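You operate a simulated robot arm through the tools that you are given. There is no shell and no other tool. Be economical: measure what you need, move in short steps, check, and stop when the job is done.

You run a simulated two-armed robot. Do the job below in one go: nothing can be reset, and whatever is moved stays where it is left.

Task
Blank the spool's branch and carry the spool in both hands to the pipe stand.
Fine: pull the hose off into the white cup first, push the blind cap home, then lift; spool down in the middle of the stand; drop nothing on the floor.
Where things are to end (x, y in the base frame): pipe spool within 0.06 m of [-0.84, -2.99].

The check looks at the end state, three seconds after you hand in, the way a careful person would. Anything else that was tipped, shoved, dropped, spilled or broken makes it a failure. A push-on lid holds only when it is set on centred and level and pressed home; a screw cap is set on level and turned clockwise until tight.

Robot
Two 7-joint arms with two-finger parallel grippers on one trunk, on a base that drives. Base frame: it is fixed to the floor where the robot stands at the start and does not move with it; the origin is under the middle of the robot, x ahead of it, y to its left, z up; the surface under the hand at the start is at about z = 0.86. Readings come in m, degrees, newtons and seconds.
The left shoulder is at the start at [0.05, 0.161, 1.198], the right one opposite. With the tool pointing down near the work surface each hand reaches from about 0.2 to 0.68 m from the robot's upright axis, wherever it stands, measured 20 degrees to its own side. Places, roughly: branch of the pipe spool [0.5, 0, 1]; top of the pipe stand [-0.8, -3, 0.9]; white cup [0.5, -0.5, 0.9]. Payload 3.43 kg a hand.
The TCP of each hand is the grasp point between the finger pads, 0.03 m short of the fingertips. In the tool frame z runs along the fingers and y along their closing line. Largest opening 0.094 m; finger width 0.028, thickness 0.01; the body of the gripper, 0.05 by 0.096 m, starts 0.055 m behind the TCP.
Orientation is that of the tool frame in the base frame, as a unit quaternion [w, x, y, z]. With the fingers straight down and closing along the base's y, the tool's x points along the base's -x, its y along +y and its z along -z.

Tools
- The arms move only by the tool step_arm. It takes "left_rows", "right_rows" or both (then of equal length, played together; a hand with none holds still); each is a list of rows, each a list of 3 entries, a list of its own where there are three numbers: the shift along the base's x, y, z in m, then the turn, a rotation vector about the base's x, y, z in degrees, then the closure, from 0 (fully open) to 1 (shut). In form: [[[dx, dy, dz], [rx, ry, rz], claw], ...]. A call has 1 to 12 rows; each row shifts and turns the commanded pose from where the row before left it. A row lasts 0.2 s, in which the tool goes at most 0.05 m and 8.6 degrees; a call with a longer step from one row to the next is refused whole, and so is a gripper value outside its range. A pose out of reach is approached as far as the arm can. The call stops where the force on the tool passes 70 N (or 10 N more than at its start, if that is more) or the arm is blocked; 0.2 s more then pass. The fingers move at their own pace (about 0.045 m/s each) and stop on an object; they squeeze with about 36 N. The grip force told is the motor's: it shows also when the fingers shut on nothing. Time passes only in rows, and 0.2 s behind the last, so rows that do not move let the fingers close. The reply holds the time, the measured pose of the TCP, the force on the tool along the base axes, the opening and the grip force, in the units named above and with some noise, with the torque about the TCP (base axes, N m) and any sound that the robot's microphone picked up.
- Cameras (640 x 400 px; columns grow to the right, rows downward): "scene" is now at [0.1277, -0.0195, 1.3526]; the picture's right is [-0.14, -0.99, 0.00], its down [-0.26, 0.04, -0.96] and it looks along [0.96, -0.13, -0.26] (base axes); focal length 214 px, centre (320, 200). "left" rides on the left gripper at [0.076, -0.014, -0.103] in its tool frame; the picture's right is [0.18, 0.98, 0.00], its down [-0.75, 0.14, -0.64] and it looks along [-0.63, 0.12, 0.77] (tool axes); focal length 243 px, centre (320, 200). "right" rides on the right gripper at [0.076, 0.014, -0.102] in its tool frame; the picture's right is [-0.18, 0.98, 0.00], its down [-0.75, -0.14, -0.64] and it looks along [-0.63, -0.12, 0.77] (tool axes); focal length 243 px, centre (320, 200). There is no depth. A picture from a camera that has moved, and an enlarged one, comes with that camera's place and axes in the base frame and with its lens. The place of the scene camera against the robot may be out by one fixed shift of up to 0.012 m in any direction.
- capture(camera): a new picture of that camera. It takes no simulated time.
- move_column(by): slides the trunk up (or, below 0, down) by that many m; the arms and the scene camera ride with it, the base frame stays. It gives what a move gives, with no picture.
- roll_base(legs): drives the robot by 1 to 6 legs, each [ahead, left, turn to the left] in m, m and degrees, along the robot's own axes; the way and the turn of a leg run together, so that a leg with both is an arc; at most 1.5 m and 180 degrees a leg. The arms and the cameras ride along, it lands a little off, and it stops where it bumps. It gives what a move gives.
- pan_tilt(pan, tilt): turns the head with the scene camera to pan (to the left, within 80 degrees either way) and tilt (down, from -29 to 69), counted from straight ahead of the robot. It gives what a move gives.
- enlarge(camera, box): a new picture of the part [left, top, right, bottom] of that camera's present view, enlarged. It takes no simulated time.
- hand_in(): hands the job in; it is judged then, once.

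Work in short steps. Places have to be worked out from the pictures, the camera data and where the tool is seen: move nearer, look again, correct. Check each grasp and each placing, and mend what went wrong. You have 120 turns and 88 pictures in all, those below and enlarged ones among them. Open the grippers and draw the arms clear of the work before you hand the job in, unless the task says otherwise; then end with one line.

The tools are called after ">>>" as name(argument=value, ...) on one line, values as JSON. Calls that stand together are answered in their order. step_arm: Moves the arms, as the interface text tells. Its arguments: {"type":"object","properties":{"left_rows":{"type":"array","items":{"type":"array"}},"right_rows":{"type":"array","items":{"type":"array"}}},"required":[]} The other tools are called the same way: move_column (by) slides the trunk up or down; roll_base (legs) drives the base; pan_tilt (pan, tilt) turns the head that bears the scene camera; capture (camera) takes a picture; enlarge (camera, box) takes an enlarged picture of a part of a camera's view; hand_in () hands the job in.

At the start:

```text
time_s: 0.0
left_tcp_pos: [0.3426, 0.0552, 1.2796]
left_orientation: [0.0, 0.0, 1.0, -0.001]
left_ft_force: [0.4, 0.6, 0.2]
left_wrist_torque: [0.0, 0.03, -0.01]
left_grip_width: 0.0941
left_grip_force: 0.1
right_tcp_pos: [0.3679, -0.2972, 0.999]
right_orientation: [0.0, 0.001, 1.0, 0.0]
right_ft_force: [0.7, -0.3, -0.3]
right_wrist_torque: [-0.01, -0.02, 0.03]
right_grip_width: 0.0938
right_grip_force: 0.1
trunk travel left (down, up): [-0.225, 0.042]
robot x, y, heading: [0.0032, -0.0006, -0.1]
head pan, tilt: [-8.0, 15.3]
```

scene: 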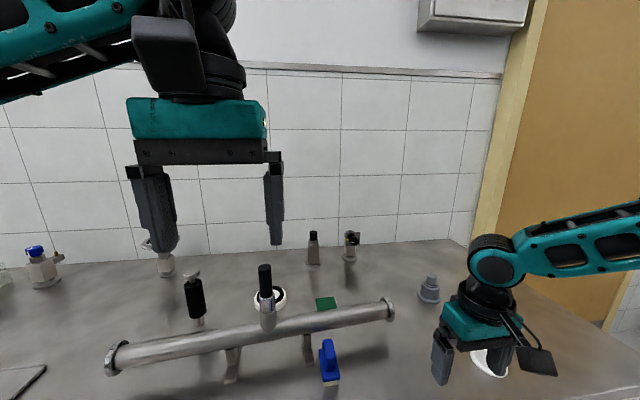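
right: 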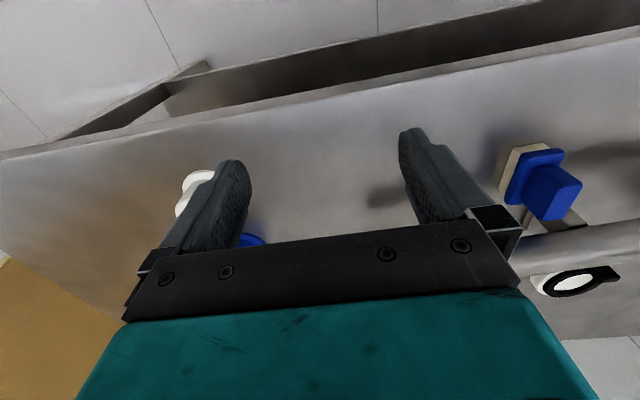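
left: 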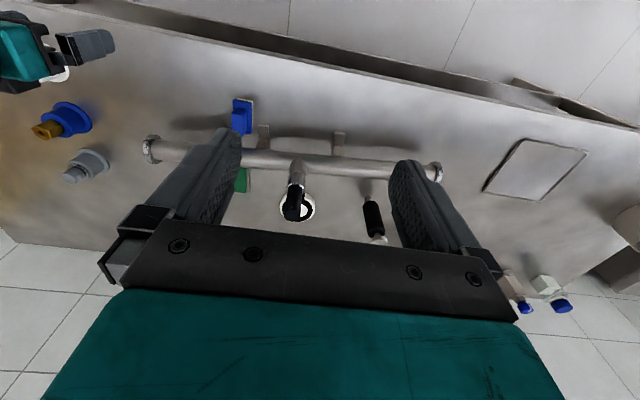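

I start with enlarged looks at the spool, branch and cup area to identify the objects.

>>> enlarge(camera="scene", box=[80, 220, 400, 400])

>>> enlarge(camera="scene", box=[380, 220, 580, 400])

>>> enlarge(camera="left", box=[0, 60, 460, 260])

```text
2.00 times, centred on (240, 310) of scene
camera zoom: at [0.1277, -0.0195, 1.3526], right [-0.14, -0.99, 0.0], down [-0.26, 0.04, -0.96], along [0.96, -0.13, -0.26], focal length 429 px, centre (480, -20)
```

zoom: 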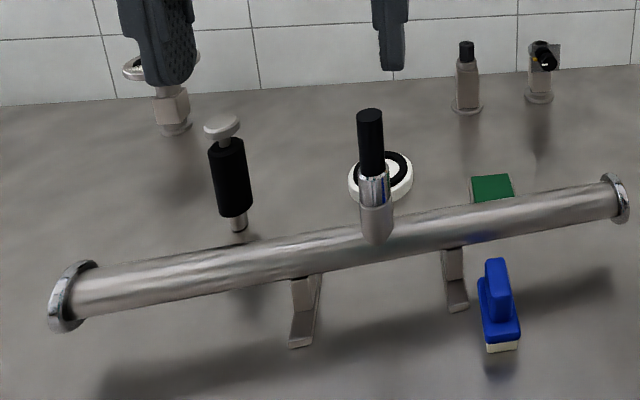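

```text
2.22 times, centred on (480, 310) of scene
camera zoom: at [0.1277, -0.0195, 1.3526], right [-0.14, -0.99, 0.0], down [-0.26, 0.04, -0.96], along [0.96, -0.13, -0.26], focal length 477 px, centre (-36, -44)
```

zoom: 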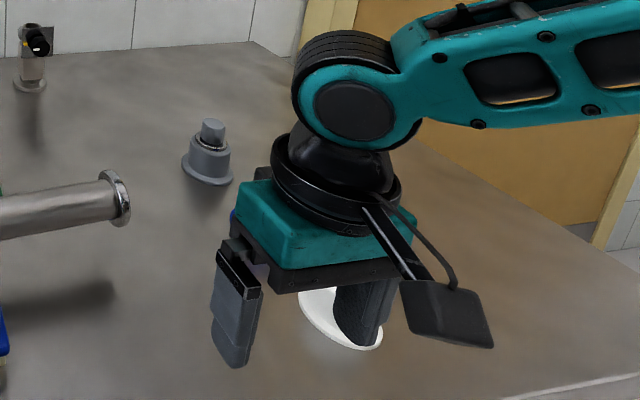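

```text
1.39 times, centred on (230, 160) of left
camera zoom: at [0.2643, 0.0412, 1.3823], right [-0.18, 0.98, 0.0], down [0.75, 0.14, 0.64], along [0.63, 0.12, -0.77], focal length 338 px, centre (445, 256)
```

zoom: 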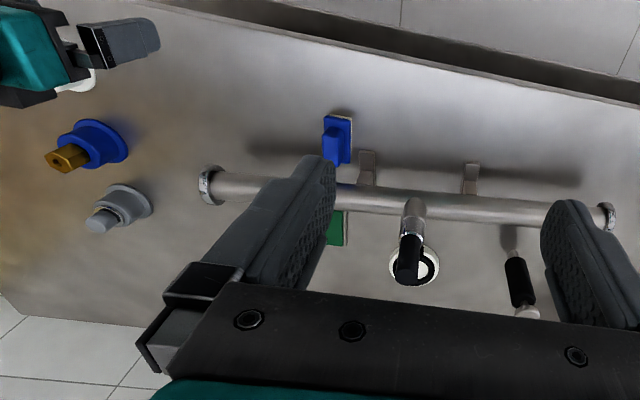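

I see the spool (about x 0.52, y -0.24..0.33) with black hose on its branch, a grey cap and a blue/brass cap, and the white cup partly hidden. I move both hands back/up for clear views.

>>> step_arm(left_rows=[[[-0.02, 0.04, -0.01], [0, 0, 0], 0], [[-0.02, 0.04, -0.01], [0, 0, 0], 0], [[-0.01, 0.04, -0.01], [0, 0, 0], 0], [[0, 0.03, -0.02], [0, 0, 0], 0]], right_rows=[[[-0.01, -0.02, 0.04], [0, 0, 0], 0], [[-0.01, -0.02, 0.04], [0, 0, 0], 0], [[-0.01, -0.02, 0.04], [0, 0, 0], 0], [[-0.01, -0.02, 0.04], [0, 0, 0], 0]])

>>> capture(camera="right")

>>> capture(camera="left")

>>> capture(camera="scene")

```text
time_s: 1.0
left_tcp_pos: [0.2921, 0.2073, 1.229]
left_orientation: [0.001, -0.001, 1.0, -0.001]
left_ft_force: [-0.5, 0.4, -0.7]
left_wrist_torque: [-0.02, -0.02, -0.01]
left_grip_width: 0.0944
left_grip_force: 0.1
right_tcp_pos: [0.3267, -0.3781, 1.1595]
right_orientation: [0.0, -0.001, 1.0, 0.0]
right_ft_force: [-0.2, 0.6, 0.0]
right_wrist_torque: [0.03, 0.02, -0.01]
right_grip_width: 0.0939
right_grip_force: 0.0
trunk travel left (down, up): [-0.225, 0.042]
robot x, y, heading: [-0.0005, 0.0004, 0.0]
head pan, tilt: [-8.0, 15.3]
```

```text
81 pictures are left
camera right: at [0.2513, -0.3639, 1.2613], right [0.18, 0.98, 0.0], down [0.75, -0.14, 0.64], along [0.63, -0.12, -0.77], focal length 243 px, centre (320, 200)
```

right: 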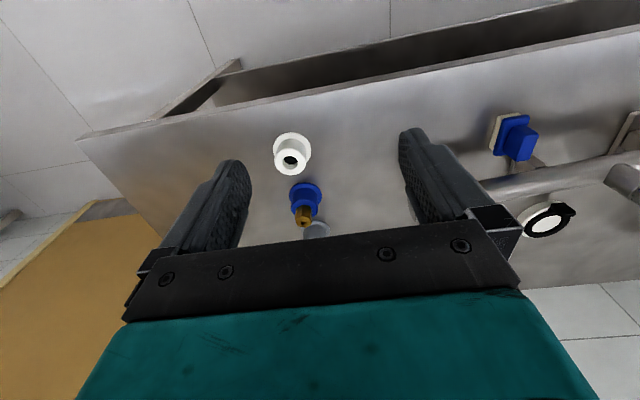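

```text
80 pictures are left
camera left: at [0.2146, 0.1917, 1.3318], right [-0.18, 0.98, 0.0], down [0.75, 0.14, 0.64], along [0.63, 0.12, -0.77], focal length 243 px, centre (320, 200)
```

left: 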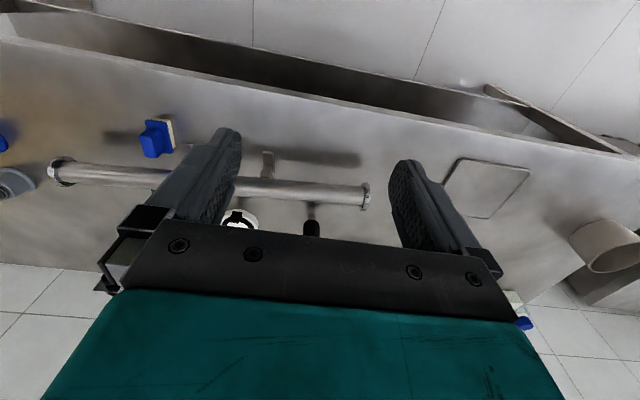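

```text
79 pictures are left
camera scene: at [0.1273, -0.0189, 1.3526], right [-0.14, -0.99, 0.0], down [-0.26, 0.04, -0.96], along [0.96, -0.13, -0.26], focal length 214 px, centre (320, 200)
```

scene: 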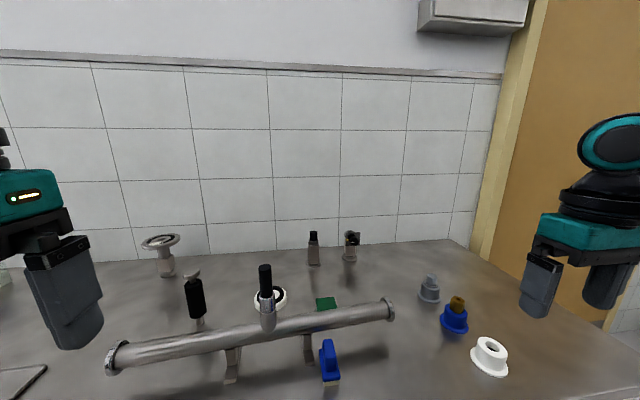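

Now zoom on the three candidate caps/cup and the branch.

>>> enlarge(camera="scene", box=[400, 250, 540, 390])

>>> enlarge(camera="scene", box=[220, 240, 350, 390])

>>> enlarge(camera="right", box=[240, 110, 400, 250])

```text
2.86 times, centred on (470, 320) of scene
camera zoom: at [0.1273, -0.0189, 1.3526], right [-0.14, -0.99, 0.0], down [-0.26, 0.04, -0.96], along [0.96, -0.13, -0.26], focal length 613 px, centre (-109, -143)
```

zoom: 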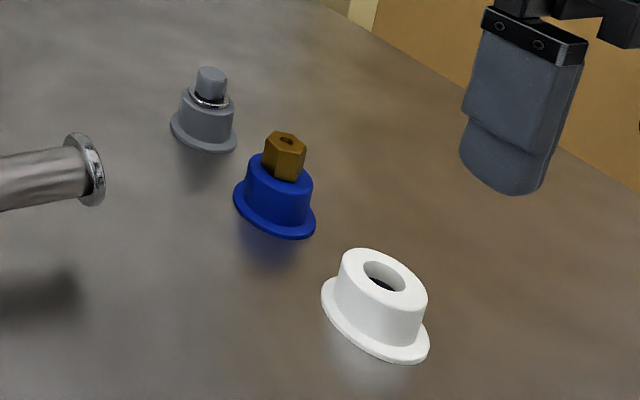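

```text
2.67 times, centred on (285, 315) of scene
camera zoom: at [0.1273, -0.0189, 1.3526], right [-0.14, -0.99, 0.0], down [-0.26, 0.04, -0.96], along [0.96, -0.13, -0.26], focal length 572 px, centre (413, -107)
```

zoom: 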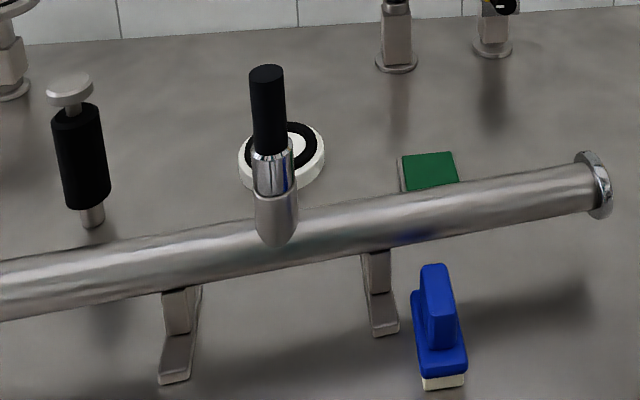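

```text
2.86 times, centred on (320, 180) of right
camera zoom: at [0.2513, -0.3639, 1.2613], right [0.18, 0.98, 0.0], down [0.75, -0.14, 0.64], along [0.63, -0.12, -0.77], focal length 693 px, centre (320, 257)
```

zoom: 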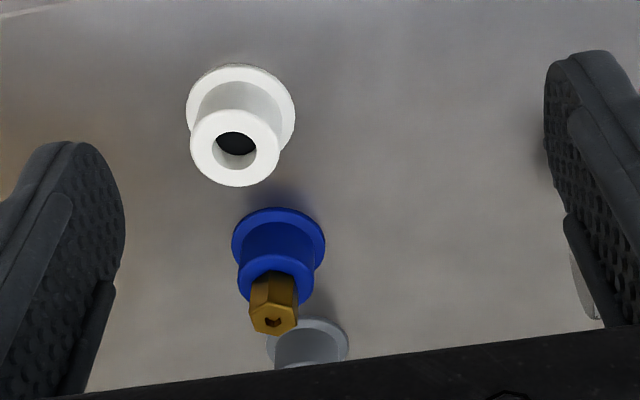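

Hose top is around (0.518, 0.042, 1.113). I bring the left camera closer to the branch.

>>> step_arm(left_rows=[[[0.023, -0.026, -0.008], [0, 0, 0], 0], [[0.023, -0.026, -0.008], [0, 0, 0], 0], [[0.023, -0.026, -0.008], [0, 0, 0], 0], [[0.023, -0.026, -0.008], [0, 0, 0], 0], [[0.023, -0.026, -0.008], [0, 0, 0], 0], [[0.023, -0.026, -0.008], [0, 0, 0], 0]])

>>> capture(camera="left")

>>> enlarge(camera="left", box=[220, 100, 420, 250])

```text
time_s: 2.4
left_tcp_pos: [0.4316, 0.049, 1.1805]
left_orientation: [0.0, 0.0, 1.0, -0.001]
left_ft_force: [1.1, -0.3, 0.1]
left_wrist_torque: [0.0, 0.05, 0.0]
left_grip_width: 0.0943
left_grip_force: 0.0
right_tcp_pos: [0.3284, -0.3771, 1.1584]
right_orientation: [0.0, 0.0, 1.0, -0.001]
right_ft_force: [0.8, 0.1, 0.8]
right_wrist_torque: [-0.02, 0.0, 0.03]
right_grip_width: 0.0941
right_grip_force: 0.0
trunk travel left (down, up): [-0.225, 0.042]
robot x, y, heading: [0.0012, 0.0014, -0.0]
head pan, tilt: [-8.0, 15.3]
```

```text
75 pictures are left
camera left: at [0.354, 0.0345, 1.2843], right [-0.18, 0.98, 0.0], down [0.75, 0.14, 0.64], along [0.63, 0.12, -0.77], focal length 243 px, centre (320, 200)
```

left: 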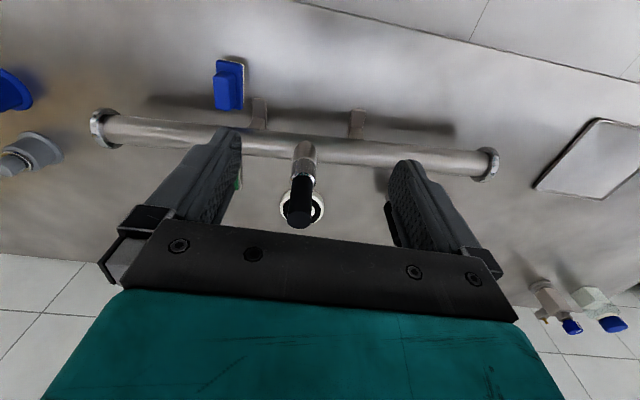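

```text
2.67 times, centred on (320, 175) of left
camera zoom: at [0.354, 0.0345, 1.2843], right [-0.18, 0.98, 0.0], down [0.75, 0.14, 0.64], along [0.63, 0.12, -0.77], focal length 647 px, centre (320, 267)
```

zoom: 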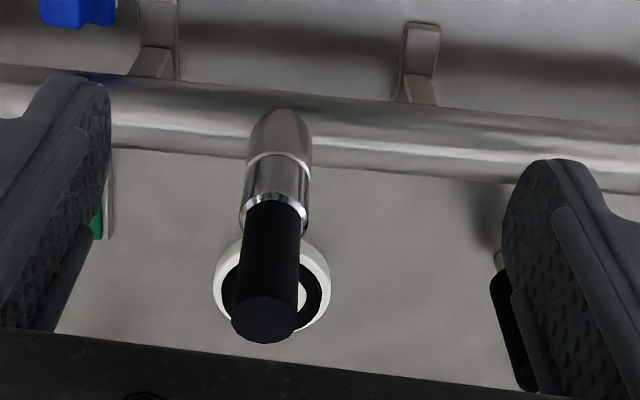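

Hose axis ≈ (0.522, 0.045), top 1.113, chrome rim ≈1.04; pipe axis z≈0.95 with ends (0.551,-0.249) and (0.504,0.336), yaw ≈4.6°. I'll have the left hand steady the spool near y=0.25, closing across the pipe: rotate and hover first.

>>> step_arm(left_rows=[[[0, 0.02, 0], [0, 0, -8.54], 0], [[0, 0.02, 0], [0, 0, -8.54], 0], [[0.01, 0.02, 0], [0, 0, -8.54], 0], [[0.01, 0.02, 0], [0, 0, -8.54], 0], [[0.01, 0.02, 0], [0, 0, -8.54], 0], [[0.01, 0.02, -0.01], [0, 0, -8.54], 0], [[0.01, 0.02, -0.02], [0, 0, -8.54], 0], [[0.01, 0.02, -0.02], [0, 0, -8.54], 0], [[0.01, 0.02, -0.02], [0, 0, -8.54], 0], [[0.01, 0.02, -0.02], [0, 0, -8.54], 0]])

>>> capture(camera="left")

>>> capture(camera="scene")

```text
time_s: 4.6
left_tcp_pos: [0.3632, 0.1378, 1.1205]
left_orientation: [0.0, 0.598, 0.801, -0.001]
left_ft_force: [-0.1, -1.8, 0.1]
left_wrist_torque: [0.01, -0.01, 0.03]
left_grip_width: 0.0938
left_grip_force: 0.0
left hand out of reach, approached as far as the arm can: row 6, 7, 8, 9, 10
right_tcp_pos: [0.3283, -0.3772, 1.1587]
right_orientation: [0.0, 0.0, 1.0, 0.0]
right_ft_force: [-0.3, 0.5, 0.0]
right_wrist_torque: [0.0, 0.01, 0.02]
right_grip_width: 0.0941
right_grip_force: 0.0
trunk travel left (down, up): [-0.225, 0.042]
robot x, y, heading: [0.0004, -0.0011, -0.0]
head pan, tilt: [-8.0, 15.3]
```

```text
73 pictures are left
camera left: at [0.3259, 0.2061, 1.2232], right [0.89, 0.46, 0.0], down [0.35, -0.68, 0.64], along [0.29, -0.57, -0.77], focal length 243 px, centre (320, 200)
```

left: 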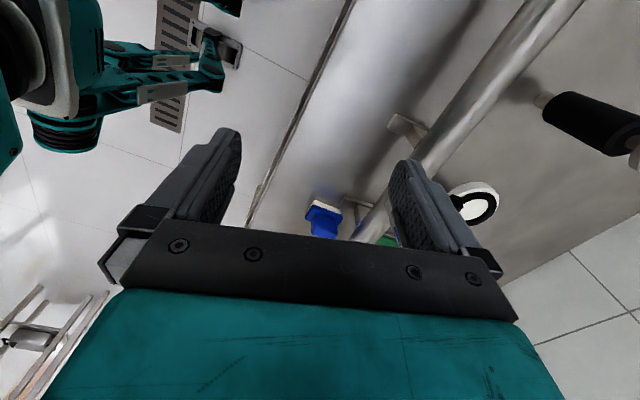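

```text
72 pictures are left
camera scene: at [0.1276, -0.0194, 1.3526], right [-0.14, -0.99, 0.0], down [-0.26, 0.04, -0.96], along [0.96, -0.13, -0.26], focal length 214 px, centre (320, 200)
```

scene: 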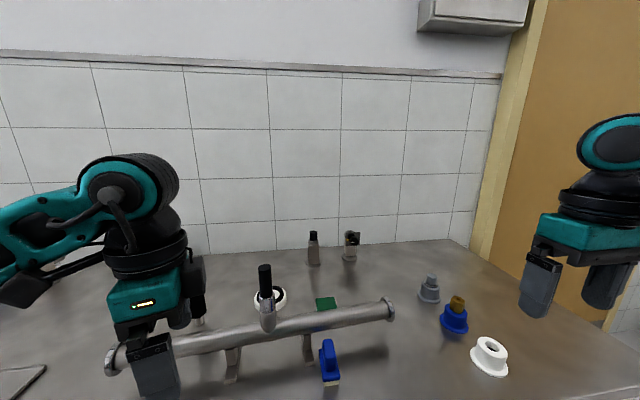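

The left arm lagged out of reach in mid-motion; I check whether it converges with a few still rows.

>>> step_arm(left_rows=[[[0, 0, 0], [0, 0, 0], 0], [[0, 0, 0], [0, 0, 0], 0], [[0, 0, 0], [0, 0, 0], 0]])

```text
time_s: 5.4
left_tcp_pos: [0.3623, 0.1371, 1.1206]
left_orientation: [0.0, 0.596, 0.803, 0.0]
left_ft_force: [-0.1, 0.3, -0.2]
left_wrist_torque: [-0.02, 0.0, 0.0]
left_grip_width: 0.0937
left_grip_force: 0.1
right_tcp_pos: [0.3281, -0.3762, 1.1598]
right_orientation: [0.0, 0.0, 1.0, 0.0]
right_ft_force: [0.0, 0.3, 0.1]
right_wrist_torque: [0.05, -0.02, 0.02]
right_grip_width: 0.094
right_grip_force: 0.0
trunk travel left (down, up): [-0.225, 0.042]
robot x, y, heading: [0.0015, 0.0006, -0.0]
head pan, tilt: [-8.0, 15.3]
```

It does not converge; the wrist seems limited turning that way. I back up, and try the opposite turn (camera on the inner side).

>>> step_arm(left_rows=[[[0, 0.0, 0.01], [0, 0, 8.5], 0], [[0, 0.0, 0.01], [0, 0, 8.5], 0], [[0, 0.01, 0.01], [0, 0, 8.5], 0], [[0, 0.01, 0.01], [0, 0, 8.5], 0], [[0, 0.01, 0.01], [0, 0, 8.5], 0], [[0, 0.01, 0], [0, 0, 8.5], 0], [[0, 0.01, 0], [0, 0, 8.5], 0], [[0, 0.01, 0], [0, 0, 8.5], 0], [[0.0, 0.01, 0], [0, 0, 8.5], 0], [[0.0, 0.01, 0], [0, 0, 8.5], 0], [[0.0, 0.0, 0], [0, 0, 8.5], 0], [[0.0, 0.0, 0], [0, 0, 8.5], 0]])

```text
time_s: 8.0
left_tcp_pos: [0.3626, 0.2183, 1.1691]
left_orientation: [0.001, -0.249, 0.968, 0.0]
left_ft_force: [-0.6, -0.6, -0.2]
left_wrist_torque: [0.01, -0.01, -0.02]
left_grip_width: 0.0942
left_grip_force: 0.1
right_tcp_pos: [0.3277, -0.3761, 1.1587]
right_orientation: [0.0, 0.0, 1.0, -0.001]
right_ft_force: [-0.2, -0.3, -0.1]
right_wrist_torque: [0.02, -0.02, 0.03]
right_grip_width: 0.094
right_grip_force: 0.0
trunk travel left (down, up): [-0.225, 0.042]
robot x, y, heading: [0.0014, -0.0016, 0.2]
head pan, tilt: [-8.0, 15.3]
```

The command restarts from the reached pose. Now at +29°; I continue to +94.6° while moving to hover over the pipe.

>>> step_arm(left_rows=[[[0, 0.0, 0], [0, 0, 8.22], 0], [[0, 0.0, 0], [0, 0, 8.22], 0], [[0, 0.0, 0], [0, 0, 8.22], 0], [[0, 0.0, 0], [0, 0, 8.22], 0], [[0.02, 0.0, 0], [0, 0, 8.22], 0], [[0.02, 0.0, 0], [0, 0, 8.22], 0], [[0.02, 0.01, 0], [0, 0, 8.22], 0], [[0.02, 0.01, 0], [0, 0, 8.22], 0], [[0.02, 0.01, 0], [0, 0, 0], 0], [[0.02, 0.0, -0.02], [0, 0, 0], 0], [[0.02, 0.0, -0.02], [0, 0, 0], 0], [[0.008, 0.0, -0.02], [0, 0, 0], 0]])

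>>> capture(camera="left")

>>> capture(camera="scene")

```text
time_s: 10.6
left_tcp_pos: [0.5111, 0.2471, 1.1079]
left_orientation: [0.0, 0.734, -0.679, 0.0]
left_ft_force: [0.4, 0.5, 0.0]
left_wrist_torque: [-0.03, 0.0, 0.0]
left_grip_width: 0.0936
left_grip_force: 0.1
right_tcp_pos: [0.3277, -0.3764, 1.1595]
right_orientation: [0.0, 0.0, 1.0, -0.001]
right_ft_force: [-0.3, 0.1, 0.3]
right_wrist_torque: [-0.02, 0.01, -0.03]
right_grip_width: 0.0936
right_grip_force: 0.1
trunk travel left (down, up): [-0.225, 0.042]
robot x, y, heading: [-0.0013, 0.0004, 0.0]
head pan, tilt: [-8.0, 15.3]
```

```text
71 pictures are left
camera left: at [0.5302, 0.1716, 1.2124], right [-0.97, -0.26, 0.0], down [-0.2, 0.74, 0.64], along [-0.17, 0.62, -0.77], focal length 243 px, centre (320, 200)
```

left: 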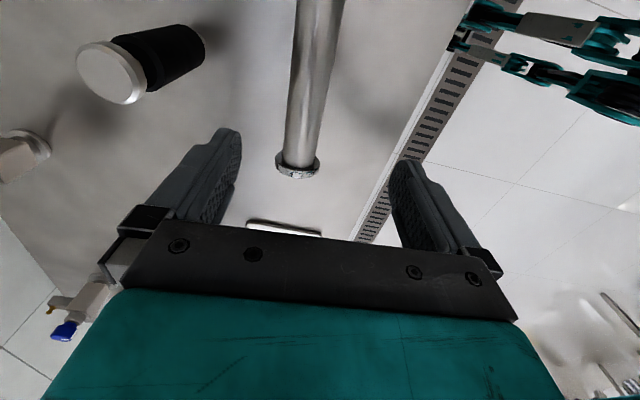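

```text
70 pictures are left
camera scene: at [0.1279, -0.0193, 1.3525], right [-0.14, -0.99, 0.0], down [-0.26, 0.04, -0.96], along [0.95, -0.13, -0.26], focal length 214 px, centre (320, 200)
```

scene: 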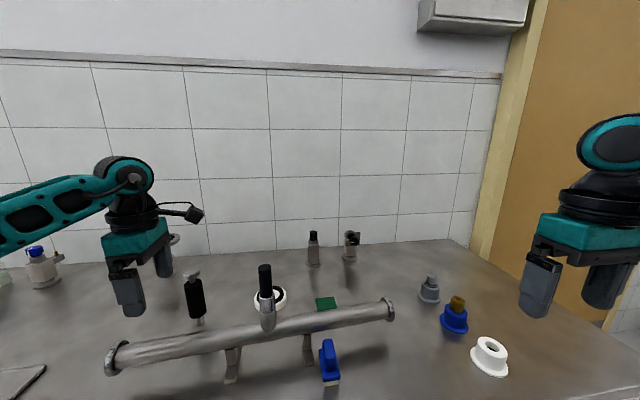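

Left hand is over the pipe with the pipe centre ≈ x 0.519 at y 0.247. I lower to z 0.95 and close gently.

>>> step_arm(left_rows=[[[0.004, 0, -0.03], [0, 0, 0], 0], [[0.004, 0, -0.03], [0, 0, 0], 0], [[0, 0, -0.03], [0, 0, 0], 0], [[0, 0, -0.03], [0, 0, 0], 0], [[0, 0, -0.038], [0, 0, 0], 0], [[0, 0, 0], [0, 0, 0], 0.3], [[0, 0, 0], [0, 0, 0], 0.4], [[0, 0, 0], [0, 0, 0], 0.4]])

>>> capture(camera="left")

>>> capture(camera="scene")

```text
time_s: 12.4
left_tcp_pos: [0.5187, 0.2476, 0.9504]
left_orientation: [0.0, 0.734, -0.68, 0.0]
left_ft_force: [-0.3, 0.0, -0.7]
left_wrist_torque: [0.0, -0.01, -0.02]
left_grip_width: 0.0563
left_grip_force: 0.0
right_tcp_pos: [0.3273, -0.3771, 1.1592]
right_orientation: [-0.001, 0.0, 1.0, 0.0]
right_ft_force: [0.1, 0.1, -0.3]
right_wrist_torque: [-0.01, 0.0, -0.02]
right_grip_width: 0.0938
right_grip_force: 0.0
trunk travel left (down, up): [-0.225, 0.042]
robot x, y, heading: [0.0011, 0.0004, -0.2]
head pan, tilt: [-8.0, 15.3]
```

```text
69 pictures are left
camera left: at [0.5372, 0.1722, 1.054], right [-0.97, -0.26, 0.0], down [-0.2, 0.74, 0.64], along [-0.17, 0.62, -0.77], focal length 243 px, centre (320, 200)
```

left: 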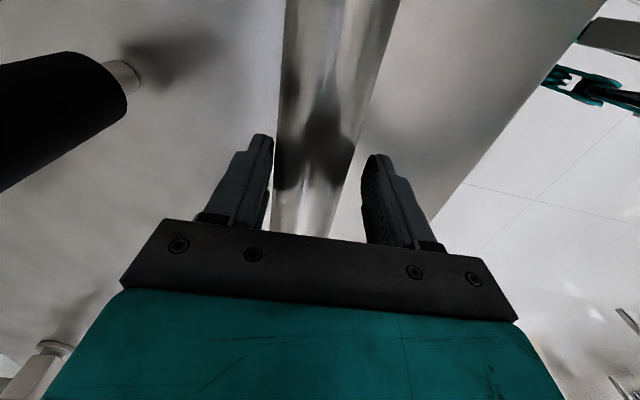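

```text
68 pictures are left
camera scene: at [0.1277, -0.0195, 1.3526], right [-0.14, -0.99, 0.0], down [-0.26, 0.04, -0.96], along [0.96, -0.13, -0.26], focal length 214 px, centre (320, 200)
```

scene: 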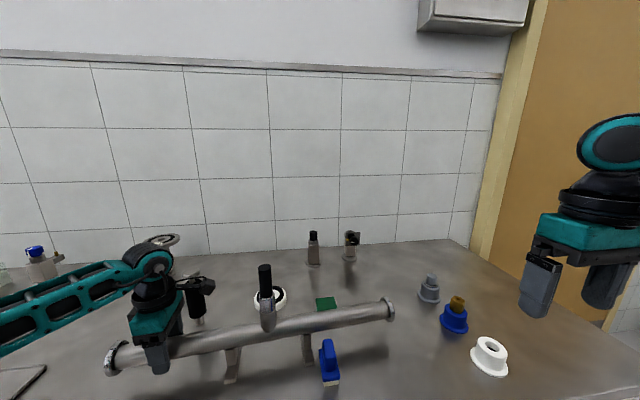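

The pipe lies between the fingers with about 2 mm offset. I nudge and close.

>>> step_arm(left_rows=[[[0.002, 0, 0], [0, 0, 0], 0.4], [[0, 0, 0], [0, 0, 0], 0.6], [[0, 0, 0], [0, 0, 0], 1], [[0, 0, 0], [0, 0, 0], 1], [[0, 0, 0], [0, 0, 0], 1]])

```text
time_s: 13.6
left_tcp_pos: [0.5208, 0.2481, 0.9513]
left_orientation: [0.0, 0.735, -0.678, 0.001]
left_ft_force: [2.6, 0.5, 1.7]
left_wrist_torque: [0.14, -0.02, 0.81]
left_grip_width: 0.0421
left_grip_force: 35.7
right_tcp_pos: [0.3285, -0.3764, 1.1591]
right_orientation: [0.0, 0.0, 1.0, -0.001]
right_ft_force: [-1.0, 0.1, -0.1]
right_wrist_torque: [0.02, 0.03, 0.02]
right_grip_width: 0.0943
right_grip_force: 0.0
trunk travel left (down, up): [-0.225, 0.042]
robot x, y, heading: [-0.0031, 0.0014, 0.1]
head pan, tilt: [-8.0, 15.3]
```

Gripped (pipe Ø 0.042). Now the right hand travels to a hover near the hose.

>>> step_arm(right_rows=[[[0.0102, 0.0351, 0.0034], [0, 0, 0], 0], [[0.0102, 0.0351, 0.0034], [0, 0, 0], 0], [[0.0102, 0.0351, 0.0034], [0, 0, 0], 0], [[0.0102, 0.0351, 0.0034], [0, 0, 0], 0], [[0.0102, 0.0351, 0.0034], [0, 0, 0], 0], [[0.0102, 0.0351, 0.0034], [0, 0, 0], 0], [[0.0102, 0.0351, 0.0034], [0, 0, 0], 0], [[0.0102, 0.0351, 0.0034], [0, 0, 0], 0], [[0.0102, 0.0351, 0.0034], [0, 0, 0], 0], [[0.0102, 0.0351, 0.0034], [0, 0, 0], 0], [[0.0102, 0.0351, 0.0034], [0, 0, 0], 0], [[0.0102, 0.0351, 0.0034], [0, 0, 0], 0]])

>>> capture(camera="right")

>>> capture(camera="scene")

```text
time_s: 16.2
left_tcp_pos: [0.5204, 0.2486, 0.9512]
left_orientation: [0.0, 0.734, -0.679, 0.0]
left_ft_force: [1.1, 1.3, 3.8]
left_wrist_torque: [-0.25, 0.03, 0.69]
left_grip_width: 0.0417
left_grip_force: 35.3
right_tcp_pos: [0.4022, -0.1179, 1.185]
right_orientation: [-0.001, -0.001, 1.0, 0.0]
right_ft_force: [0.5, -0.9, 0.8]
right_wrist_torque: [0.03, 0.04, -0.01]
right_grip_width: 0.0939
right_grip_force: 0.0
right hand out of reach, approached as far as the arm can: row 8, 9, 10, 11, 12
trunk travel left (down, up): [-0.225, 0.042]
robot x, y, heading: [0.0015, 0.0014, -0.1]
head pan, tilt: [-8.0, 15.3]
```

```text
67 pictures are left
camera right: at [0.3264, -0.1059, 1.2859], right [0.18, 0.98, 0.0], down [0.75, -0.14, 0.64], along [0.63, -0.12, -0.77], focal length 243 px, centre (320, 200)
```

right: 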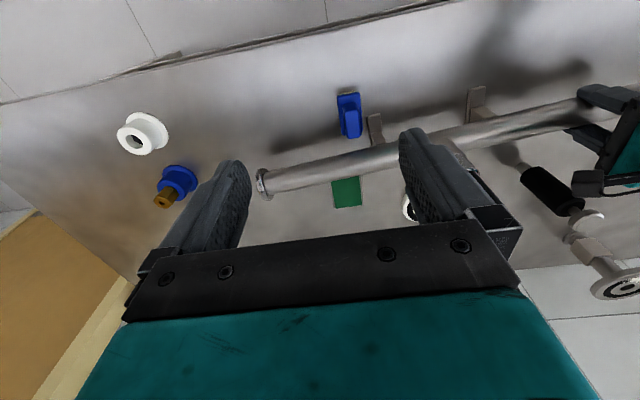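

```text
66 pictures are left
camera scene: at [0.1275, -0.0194, 1.3526], right [-0.14, -0.99, 0.0], down [-0.26, 0.04, -0.96], along [0.96, -0.13, -0.26], focal length 214 px, centre (320, 200)
```

scene: 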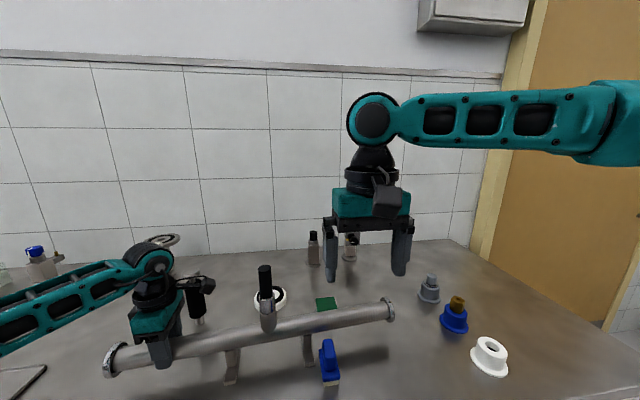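

The right arm is yaw-limited crossing the midline; by symmetry I turn it −45° and then continue toward the hose.

>>> step_arm(right_rows=[[[0, 0, 0.003], [0, 0, -8.5], 0], [[0, 0, 0.003], [0, 0, -8.5], 0], [[0, 0, 0.003], [0, 0, -8.5], 0], [[0.0, 0.01, 0.003], [0, 0, -8.5], 0], [[0.008, 0.02, 0.003], [0, 0, -8.5], 0], [[0.01, 0.03, 0], [0, 0, -8.5], 0], [[0.01, 0.03, 0], [0, 0, 0], 0], [[0.01, 0.03, 0], [0, 0, 0], 0], [[0.01, 0.03, 0], [0, 0, 0], 0]])

>>> capture(camera="right")

>>> capture(camera="scene")

```text
time_s: 18.2
left_tcp_pos: [0.5205, 0.2472, 0.952]
left_orientation: [0.002, 0.733, -0.68, 0.0]
left_ft_force: [-0.6, 1.2, 1.8]
left_wrist_torque: [0.89, 0.08, 0.11]
left_grip_width: 0.0414
left_grip_force: 35.5
right_tcp_pos: [0.426, -0.1379, 1.2317]
right_orientation: [-0.001, 0.43, 0.903, 0.0]
right_ft_force: [0.5, -0.3, 0.5]
right_wrist_torque: [0.02, 0.01, 0.0]
right_grip_width: 0.0939
right_grip_force: 0.0
right hand out of reach, approached as far as the arm can: row 4, 5, 6, 7, 8, 9
trunk travel left (down, up): [-0.225, 0.042]
robot x, y, heading: [0.0009, 0.0015, -0.4]
head pan, tilt: [-8.0, 15.3]
```

```text
65 pictures are left
camera right: at [0.389, -0.072, 1.3323], right [0.88, 0.48, 0.0], down [0.36, -0.67, 0.64], along [0.31, -0.56, -0.77], focal length 243 px, centre (320, 200)
```

right: 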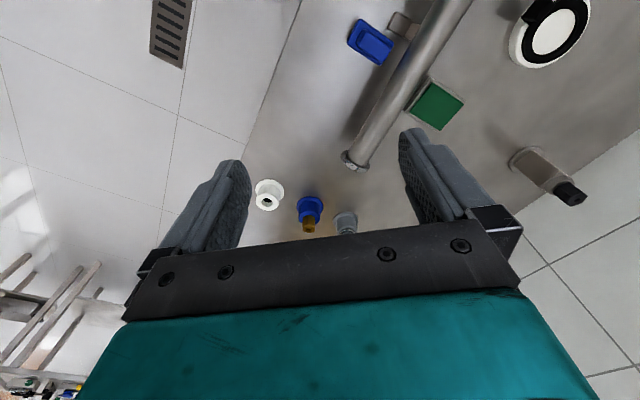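

```text
64 pictures are left
camera scene: at [0.1276, -0.0197, 1.3526], right [-0.14, -0.99, 0.0], down [-0.26, 0.04, -0.96], along [0.96, -0.13, -0.26], focal length 214 px, centre (320, 200)
```

scene: 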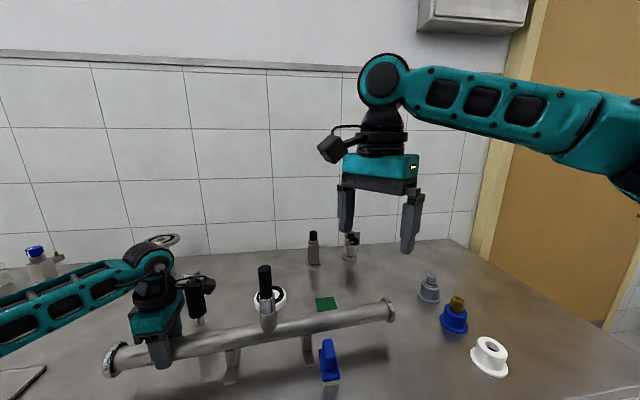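

Perhaps the height/elbow configuration limits. I try lowering the right hand to z≈1.14 and then moving across in small steps.

>>> step_arm(right_rows=[[[0, -0.01, -0.03], [0, 0, 0], 0], [[0, -0.01, -0.03], [0, 0, 0], 0], [[0, 0, -0.03], [0, 0, 0], 0], [[0.01, 0.02, 0], [0, 0, 0], 0], [[0.01, 0.02, 0], [0, 0, 0], 0], [[0.01, 0.02, 0], [0, 0, 0], 0], [[0.01, 0.02, 0], [0, 0, 0], 0]])

```text
time_s: 19.8
left_tcp_pos: [0.5208, 0.248, 0.9513]
left_orientation: [0.0, 0.734, -0.679, 0.0]
left_ft_force: [0.1, 1.3, 0.8]
left_wrist_torque: [0.22, 0.16, 0.1]
left_grip_width: 0.0416
left_grip_force: 35.9
right_tcp_pos: [0.4419, -0.1232, 1.1394]
right_orientation: [0.0, 0.431, 0.902, 0.001]
right_ft_force: [-0.1, 0.3, 0.1]
right_wrist_torque: [0.01, 0.01, 0.02]
right_grip_width: 0.0939
right_grip_force: 0.0
right hand out of reach, approached as far as the arm can: row 5, 6, 7
trunk travel left (down, up): [-0.225, 0.042]
robot x, y, heading: [-0.0015, -0.0012, -0.1]
head pan, tilt: [-8.0, 15.3]
```

I test yaw back to 0 and slightly positive from here, then crossing.

>>> step_arm(right_rows=[[[0, -0.005, 0], [0, 0, 8.5], 0], [[0, -0.005, 0], [0, 0, 8.5], 0], [[0, 0, 0], [0, 0, 8.5], 0], [[0, 0, 0], [0, 0, 8.5], 0], [[0, 0, 0], [0, 0, 8.5], 0], [[0, 0, 0], [0, 0, 8.5], 0], [[0, 0.015, 0], [0, 0, 0], 0], [[0, 0.015, 0], [0, 0, 0], 0], [[0, 0.015, 0], [0, 0, 0], 0], [[0, 0.015, 0], [0, 0, 0], 0], [[0, 0.015, 0], [0, 0, 0], 0]])

```text
time_s: 22.2
left_tcp_pos: [0.521, 0.2487, 0.9519]
left_orientation: [0.0, 0.734, -0.679, 0.0]
left_ft_force: [1.1, 1.4, 0.6]
left_wrist_torque: [-0.18, -0.07, 0.07]
left_grip_width: 0.0417
left_grip_force: 36.1
right_tcp_pos: [0.417, -0.1084, 1.134]
right_orientation: [0.0, 0.001, 1.0, 0.0]
right_ft_force: [0.3, -0.3, -0.7]
right_wrist_torque: [-0.05, -0.02, 0.03]
right_grip_width: 0.0938
right_grip_force: 0.1
right hand out of reach, approached as far as the arm can: row 7, 8, 9, 10, 11
trunk travel left (down, up): [-0.225, 0.042]
robot x, y, heading: [-0.0013, -0.0033, -0.2]
head pan, tilt: [-8.0, 15.3]
```

The right arm stops at about y≈−0.11, whatever the yaw, so the base must shift left. I release the spool, raise the left hand, and pull the right hand up and back.

>>> step_arm(left_rows=[[[0, 0, 0], [0, 0, 0], 0.3], [[0, 0, 0], [0, 0, 0], 0], [[0, 0, 0], [0, 0, 0], 0], [[0, 0, 0.04], [0, 0, 0], 0], [[0, 0, 0.04], [0, 0, 0], 0], [[0, 0, 0.04], [0, 0, 0], 0], [[0, 0, 0.04], [0, 0, 0], 0]], right_rows=[[[-0.01, -0.01, 0.01], [0, 0, 0], 0], [[-0.01, -0.01, 0.01], [0, 0, 0], 0], [[-0.01, -0.01, 0.01], [0, 0, 0], 0], [[-0.01, -0.01, 0.01], [0, 0, 0], 0], [[-0.01, -0.01, 0.01], [0, 0, 0], 0], [[0, -0.01, 0.01], [0, 0, 0], 0], [[0, -0.01, 0.01], [0, 0, 0], 0]])

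>>> roll_base(legs=[[0, 0.2, 0]])

>>> capture(camera="scene")

>>> capture(camera="right")

```text
time_s: 23.8
left_tcp_pos: [0.5187, 0.2479, 1.1121]
left_orientation: [0.0, 0.734, -0.679, 0.0]
left_ft_force: [0.6, -0.2, 0.0]
left_wrist_torque: [-0.03, -0.01, 0.03]
left_grip_width: 0.0939
left_grip_force: 0.1
right_tcp_pos: [0.3658, -0.1799, 1.2035]
right_orientation: [0.0, 0.0, 1.0, 0.001]
right_ft_force: [-0.1, -0.3, 0.3]
right_wrist_torque: [0.01, -0.04, -0.01]
right_grip_width: 0.0939
right_grip_force: 0.0
trunk travel left (down, up): [-0.225, 0.042]
robot x, y, heading: [-0.0006, 0.0041, -0.2]
head pan, tilt: [-8.0, 15.3]
```

```text
time_s: 26.2
left_tcp_pos: [0.519, 0.4473, 1.1117]
left_orientation: [0.0, 0.734, -0.679, 0.001]
left_ft_force: [0.1, -0.4, -0.6]
left_wrist_torque: [0.01, 0.01, -0.01]
left_grip_width: 0.0938
left_grip_force: 0.0
right_tcp_pos: [0.3668, 0.0199, 1.2042]
right_orientation: [-0.001, 0.0, 1.0, 0.001]
right_ft_force: [0.0, -0.3, -1.0]
right_wrist_torque: [-0.02, 0.02, -0.02]
right_grip_width: 0.0942
right_grip_force: 0.0
trunk travel left (down, up): [-0.225, 0.042]
robot x, y, heading: [-0.0022, 0.1996, -0.1]
head pan, tilt: [-8.0, 15.3]
```

```text
63 pictures are left
camera scene: at [0.1277, 0.1793, 1.3526], right [-0.14, -0.99, 0.0], down [-0.26, 0.04, -0.96], along [0.96, -0.13, -0.26], focal length 214 px, centre (320, 200)
```

scene: 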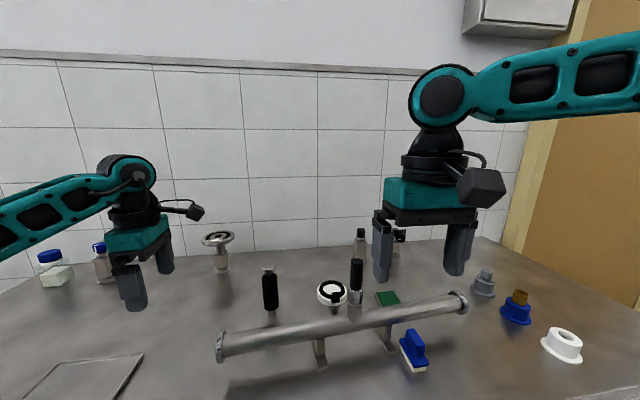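

```text
62 pictures are left
camera right: at [0.2906, 0.0325, 1.3052], right [0.18, 0.98, 0.0], down [0.75, -0.14, 0.64], along [0.63, -0.12, -0.77], focal length 243 px, centre (320, 200)
```

right: 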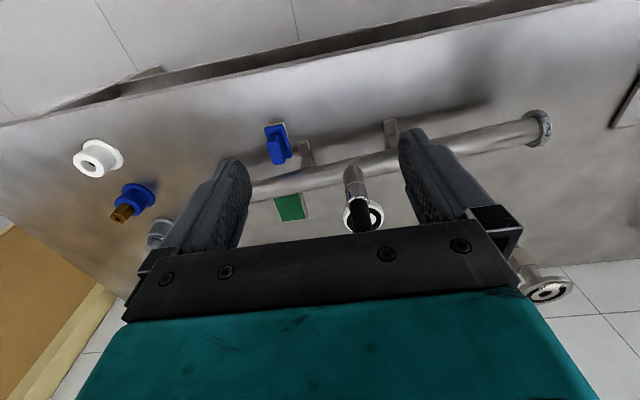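

Base shifted 0.2 m. Now move the left hand to y≈0.29 above the pipe and the right hand over the hose at z≈1.19.

>>> step_arm(left_rows=[[[0, -0.025, 0], [0, 0, 0], 0], [[0, -0.025, 0], [0, 0, 0], 0], [[0, -0.025, 0], [0, 0, 0], 0], [[0, -0.025, 0], [0, 0, 0], 0], [[0, -0.025, 0], [0, 0, 0], 0], [[0, -0.025, 0], [0, 0, 0], 0]], right_rows=[[[0.02, 0.004, 0], [0, 0, 0], 0], [[0.02, 0.004, 0], [0, 0, 0], 0], [[0.02, 0.004, 0], [0, 0, 0], 0], [[0.02, 0.004, 0], [0, 0, 0], 0], [[0.02, 0.004, 0], [0, 0, 0], 0], [[0.02, 0.004, 0], [0, 0, 0], 0]])

>>> capture(camera="right")

```text
time_s: 27.6
left_tcp_pos: [0.5185, 0.2955, 1.1127]
left_orientation: [0.0, 0.734, -0.679, -0.001]
left_ft_force: [0.6, 0.5, 1.1]
left_wrist_torque: [0.03, -0.04, -0.02]
left_grip_width: 0.0941
left_grip_force: 0.0
right_tcp_pos: [0.4735, 0.0371, 1.2032]
right_orientation: [0.001, 0.003, 1.0, 0.001]
right_ft_force: [-1.2, -0.7, -0.7]
right_wrist_torque: [-0.01, -0.04, -0.02]
right_grip_width: 0.0939
right_grip_force: 0.0
right hand out of reach, approached as far as the arm can: row 6
trunk travel left (down, up): [-0.225, 0.042]
robot x, y, heading: [-0.002, 0.1968, 0.1]
head pan, tilt: [-8.0, 15.3]
```

```text
61 pictures are left
camera right: at [0.3975, 0.0498, 1.3042], right [0.19, 0.98, 0.0], down [0.75, -0.15, 0.64], along [0.63, -0.12, -0.77], focal length 243 px, centre (320, 200)
```

right: 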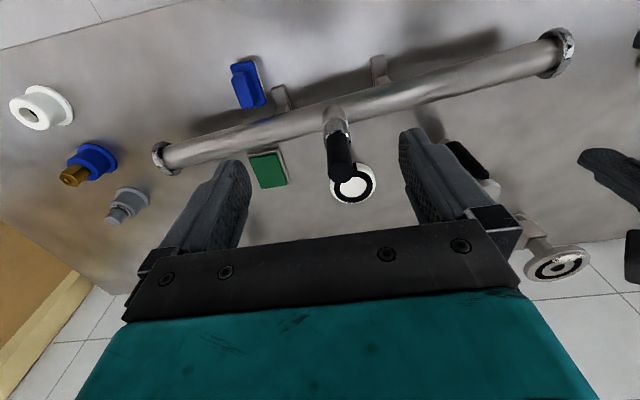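

Left is fine; right runs out at height. I raise the trunk 0.04 and roll forward 0.05 m (hands are above everything here), adjusting as needed.

>>> move_column(by=0.04)

>>> roll_base(legs=[[0.05, 0, 0]])

```text
time_s: 28.4
left_tcp_pos: [0.5191, 0.2965, 1.1518]
left_orientation: [0.001, 0.734, -0.68, 0.0]
left_ft_force: [0.4, -0.2, 0.1]
left_wrist_torque: [-0.02, 0.02, 0.01]
left_grip_width: 0.0941
left_grip_force: 0.1
right_tcp_pos: [0.4739, 0.0375, 1.2431]
right_orientation: [0.001, 0.002, 1.0, 0.0]
right_ft_force: [-0.1, 0.9, -0.1]
right_wrist_torque: [-0.02, 0.03, 0.0]
right_grip_width: 0.0939
right_grip_force: 0.1
trunk travel left (down, up): [-0.265, 0.002]
robot x, y, heading: [-0.0034, 0.1989, -0.1]
head pan, tilt: [-8.0, 15.3]
```

```text
time_s: 29.3
left_tcp_pos: [0.5698, 0.2975, 1.1531]
left_orientation: [0.0, 0.734, -0.68, 0.0]
left_ft_force: [-0.6, 0.0, 0.4]
left_wrist_torque: [0.03, 0.03, -0.01]
left_grip_width: 0.0938
left_grip_force: 0.0
right_tcp_pos: [0.5251, 0.0374, 1.2424]
right_orientation: [0.0, 0.002, 1.0, 0.001]
right_ft_force: [0.8, 0.2, 0.1]
right_wrist_torque: [-0.01, 0.05, 0.03]
right_grip_width: 0.0938
right_grip_force: 0.1
trunk travel left (down, up): [-0.265, 0.002]
robot x, y, heading: [0.0505, 0.1997, -0.1]
head pan, tilt: [-8.0, 15.3]
```

Forward worked. Left: centre over pipe, descend and grip; right: come down to z≈1.17 above the hose.

>>> step_arm(left_rows=[[[-0.026, 0, 0], [0, 0, 0], 0], [[-0.026, 0, 0], [0, 0, 0], 0], [[0, 0, -0.04], [0, 0, 0], 0], [[0, 0, -0.04], [0, 0, 0], 0], [[0, 0, -0.04], [0, 0, 0], 0], [[0, 0, -0.04], [0, 0, 0], 0], [[0, 0, -0.041], [0, 0, 0], 0.2], [[0, 0, 0], [0, 0, 0], 0.5], [[0, 0, 0], [0, 0, 0], 1], [[0, 0, 0], [0, 0, 0], 1], [[0, 0, 0], [0, 0, 0], 1]], right_rows=[[[0, 0, 0], [0, 0, 0], 0], [[0, 0, 0], [0, 0, 0], 0], [[0, 0.004, -0.01], [0, 0, 0], 0], [[0, 0.004, -0.01], [0, 0, 0], 0], [[0, 0, -0.01], [0, 0, 0], 0], [[0, 0, -0.01], [0, 0, 0], 0], [[0, 0, -0.01], [0, 0, 0], 0], [[0, 0, -0.01], [0, 0, 0], 0], [[0, 0, -0.01], [0, 0, 0], 0], [[0, 0, 0], [0, 0, 0], 0], [[0, 0, 0], [0, 0, 0], 0]])

>>> capture(camera="right")

>>> capture(camera="scene")

```text
time_s: 31.7
left_tcp_pos: [0.5161, 0.2966, 0.9514]
left_orientation: [0.0, 0.735, -0.678, 0.0]
left_ft_force: [0.9, -0.4, -0.7]
left_wrist_torque: [-0.19, -0.19, 0.27]
left_grip_width: 0.0416
left_grip_force: 36.0
right_tcp_pos: [0.5225, 0.045, 1.1727]
right_orientation: [0.002, 0.002, 1.0, 0.001]
right_ft_force: [-0.1, -1.0, -1.1]
right_wrist_torque: [0.0, 0.01, 0.03]
right_grip_width: 0.094
right_grip_force: 0.1
trunk travel left (down, up): [-0.265, 0.002]
robot x, y, heading: [0.0515, 0.1982, -0.2]
head pan, tilt: [-8.0, 15.3]
```

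```text
60 pictures are left
camera right: at [0.4475, 0.0582, 1.274], right [0.19, 0.98, 0.0], down [0.75, -0.14, 0.64], along [0.63, -0.12, -0.77], focal length 243 px, centre (320, 200)
```

right: 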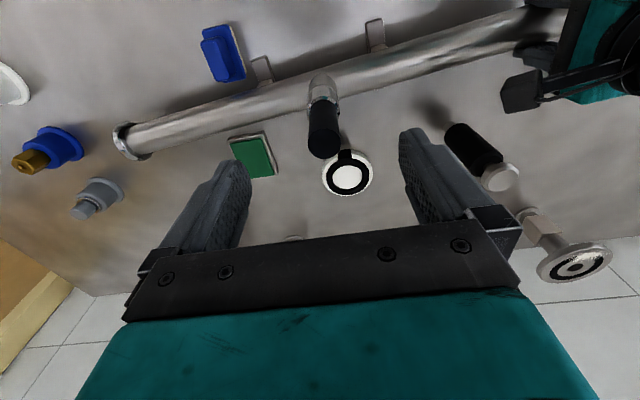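

```text
59 pictures are left
camera scene: at [0.1777, 0.1791, 1.3925], right [-0.14, -0.99, 0.0], down [-0.26, 0.04, -0.96], along [0.96, -0.13, -0.26], focal length 214 px, centre (320, 200)
```

scene: 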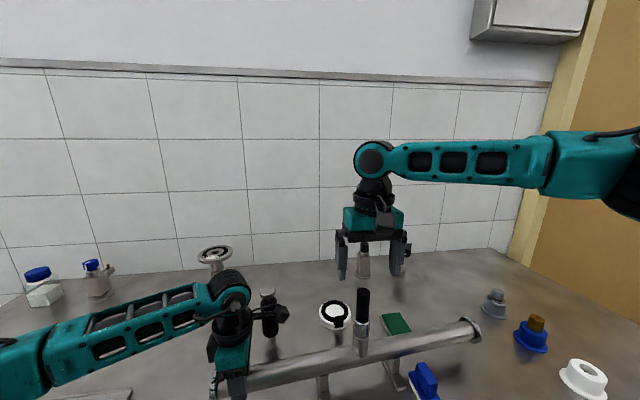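

Hose seen at ≈(0.528, 0.045). I shift +5 mm in x and descend to z 1.088, then close.

>>> step_arm(right_rows=[[[0.005, 0, -0.02], [0, 0, 0], 0], [[0, 0, -0.02], [0, 0, 0], 0], [[0, 0, -0.02], [0, 0, 0], 0], [[0, 0, -0.025], [0, 0, 0], 0], [[0, 0, 0], [0, 0, 0], 0.5], [[0, 0, 0], [0, 0, 0], 0.5], [[0, 0, 0], [0, 0, 0], 0.5]])

>>> capture(camera="right")

>>> enlarge(camera="scene", box=[290, 220, 490, 400])

```text
time_s: 33.3
left_tcp_pos: [0.5165, 0.2972, 0.9508]
left_orientation: [0.0, 0.734, -0.679, 0.0]
left_ft_force: [-0.4, -1.0, 0.8]
left_wrist_torque: [0.07, -0.01, 0.28]
left_grip_width: 0.0414
left_grip_force: 35.9
right_tcp_pos: [0.5288, 0.0459, 1.0873]
right_orientation: [0.001, 0.002, 1.0, 0.002]
right_ft_force: [1.0, -0.1, -0.5]
right_wrist_torque: [0.01, -0.03, -0.01]
right_grip_width: 0.0467
right_grip_force: 0.1
trunk travel left (down, up): [-0.265, 0.002]
robot x, y, heading: [0.0489, 0.1977, 0.1]
head pan, tilt: [-8.0, 15.3]
```

```text
58 pictures are left
camera right: at [0.4531, 0.0581, 1.1892], right [0.19, 0.98, 0.0], down [0.75, -0.15, 0.64], along [0.63, -0.12, -0.77], focal length 243 px, centre (320, 200)
```

right: 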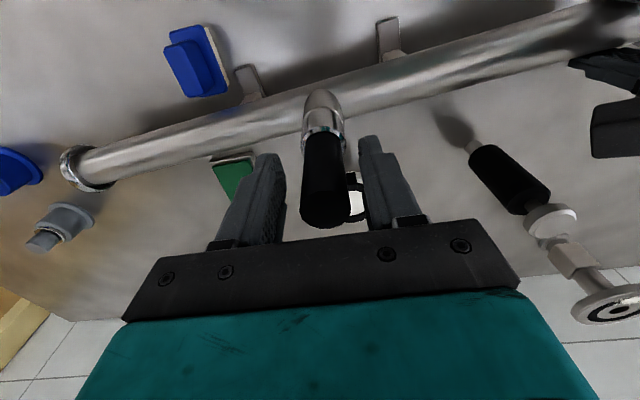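

```text
2.22 times, centred on (390, 310) of scene
camera zoom: at [0.1779, 0.1791, 1.3925], right [-0.14, -0.99, 0.0], down [-0.26, 0.04, -0.96], along [0.95, -0.13, -0.26], focal length 477 px, centre (164, -44)
```

zoom: 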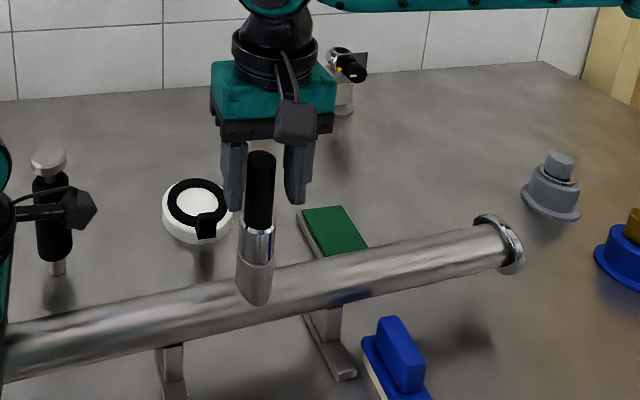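

The hose is between the right fingers. Close fully, then raise a few mm and read forces.

>>> step_arm(right_rows=[[[0, 0, 0], [0, 0, 0], 0.7], [[0, 0, 0], [0, 0, 0], 1], [[0, 0, 0], [0, 0, 0], 1], [[0, 0, 0], [0, 0, 0], 1]])

>>> step_arm(right_rows=[[[0, 0, 0.004], [0, 0, 0], 1], [[0, 0, 0.004], [0, 0, 0], 1]])

```text
time_s: 34.3
left_tcp_pos: [0.5158, 0.297, 0.9515]
left_orientation: [0.002, 0.733, -0.68, -0.001]
left_ft_force: [-1.1, -3.5, -0.1]
left_wrist_torque: [0.52, -0.15, -0.05]
left_grip_width: 0.0414
left_grip_force: 35.5
right_tcp_pos: [0.5299, 0.0461, 1.0888]
right_orientation: [0.001, 0.001, 1.0, 0.002]
right_ft_force: [3.7, 5.9, -0.4]
right_wrist_torque: [0.0, -0.17, 0.04]
right_grip_width: 0.0287
right_grip_force: 36.4
trunk travel left (down, up): [-0.265, 0.002]
robot x, y, heading: [0.0459, 0.2017, -0.0]
head pan, tilt: [-8.0, 15.3]
```

```text
time_s: 34.9
left_tcp_pos: [0.5168, 0.2978, 0.9504]
left_orientation: [0.001, 0.733, -0.681, 0.0]
left_ft_force: [-2.1, -5.2, -0.1]
left_wrist_torque: [-0.49, 0.04, -0.55]
left_grip_width: 0.0416
left_grip_force: 36.7
right_tcp_pos: [0.5281, 0.044, 1.0958]
right_orientation: [0.0, 0.002, 1.0, 0.001]
right_ft_force: [2.5, 1.3, -1.9]
right_wrist_torque: [-0.12, 0.07, 0.07]
right_grip_width: 0.0275
right_grip_force: 35.8
trunk travel left (down, up): [-0.265, 0.002]
robot x, y, heading: [0.0529, 0.2006, 0.1]
head pan, tilt: [-8.0, 15.3]
```

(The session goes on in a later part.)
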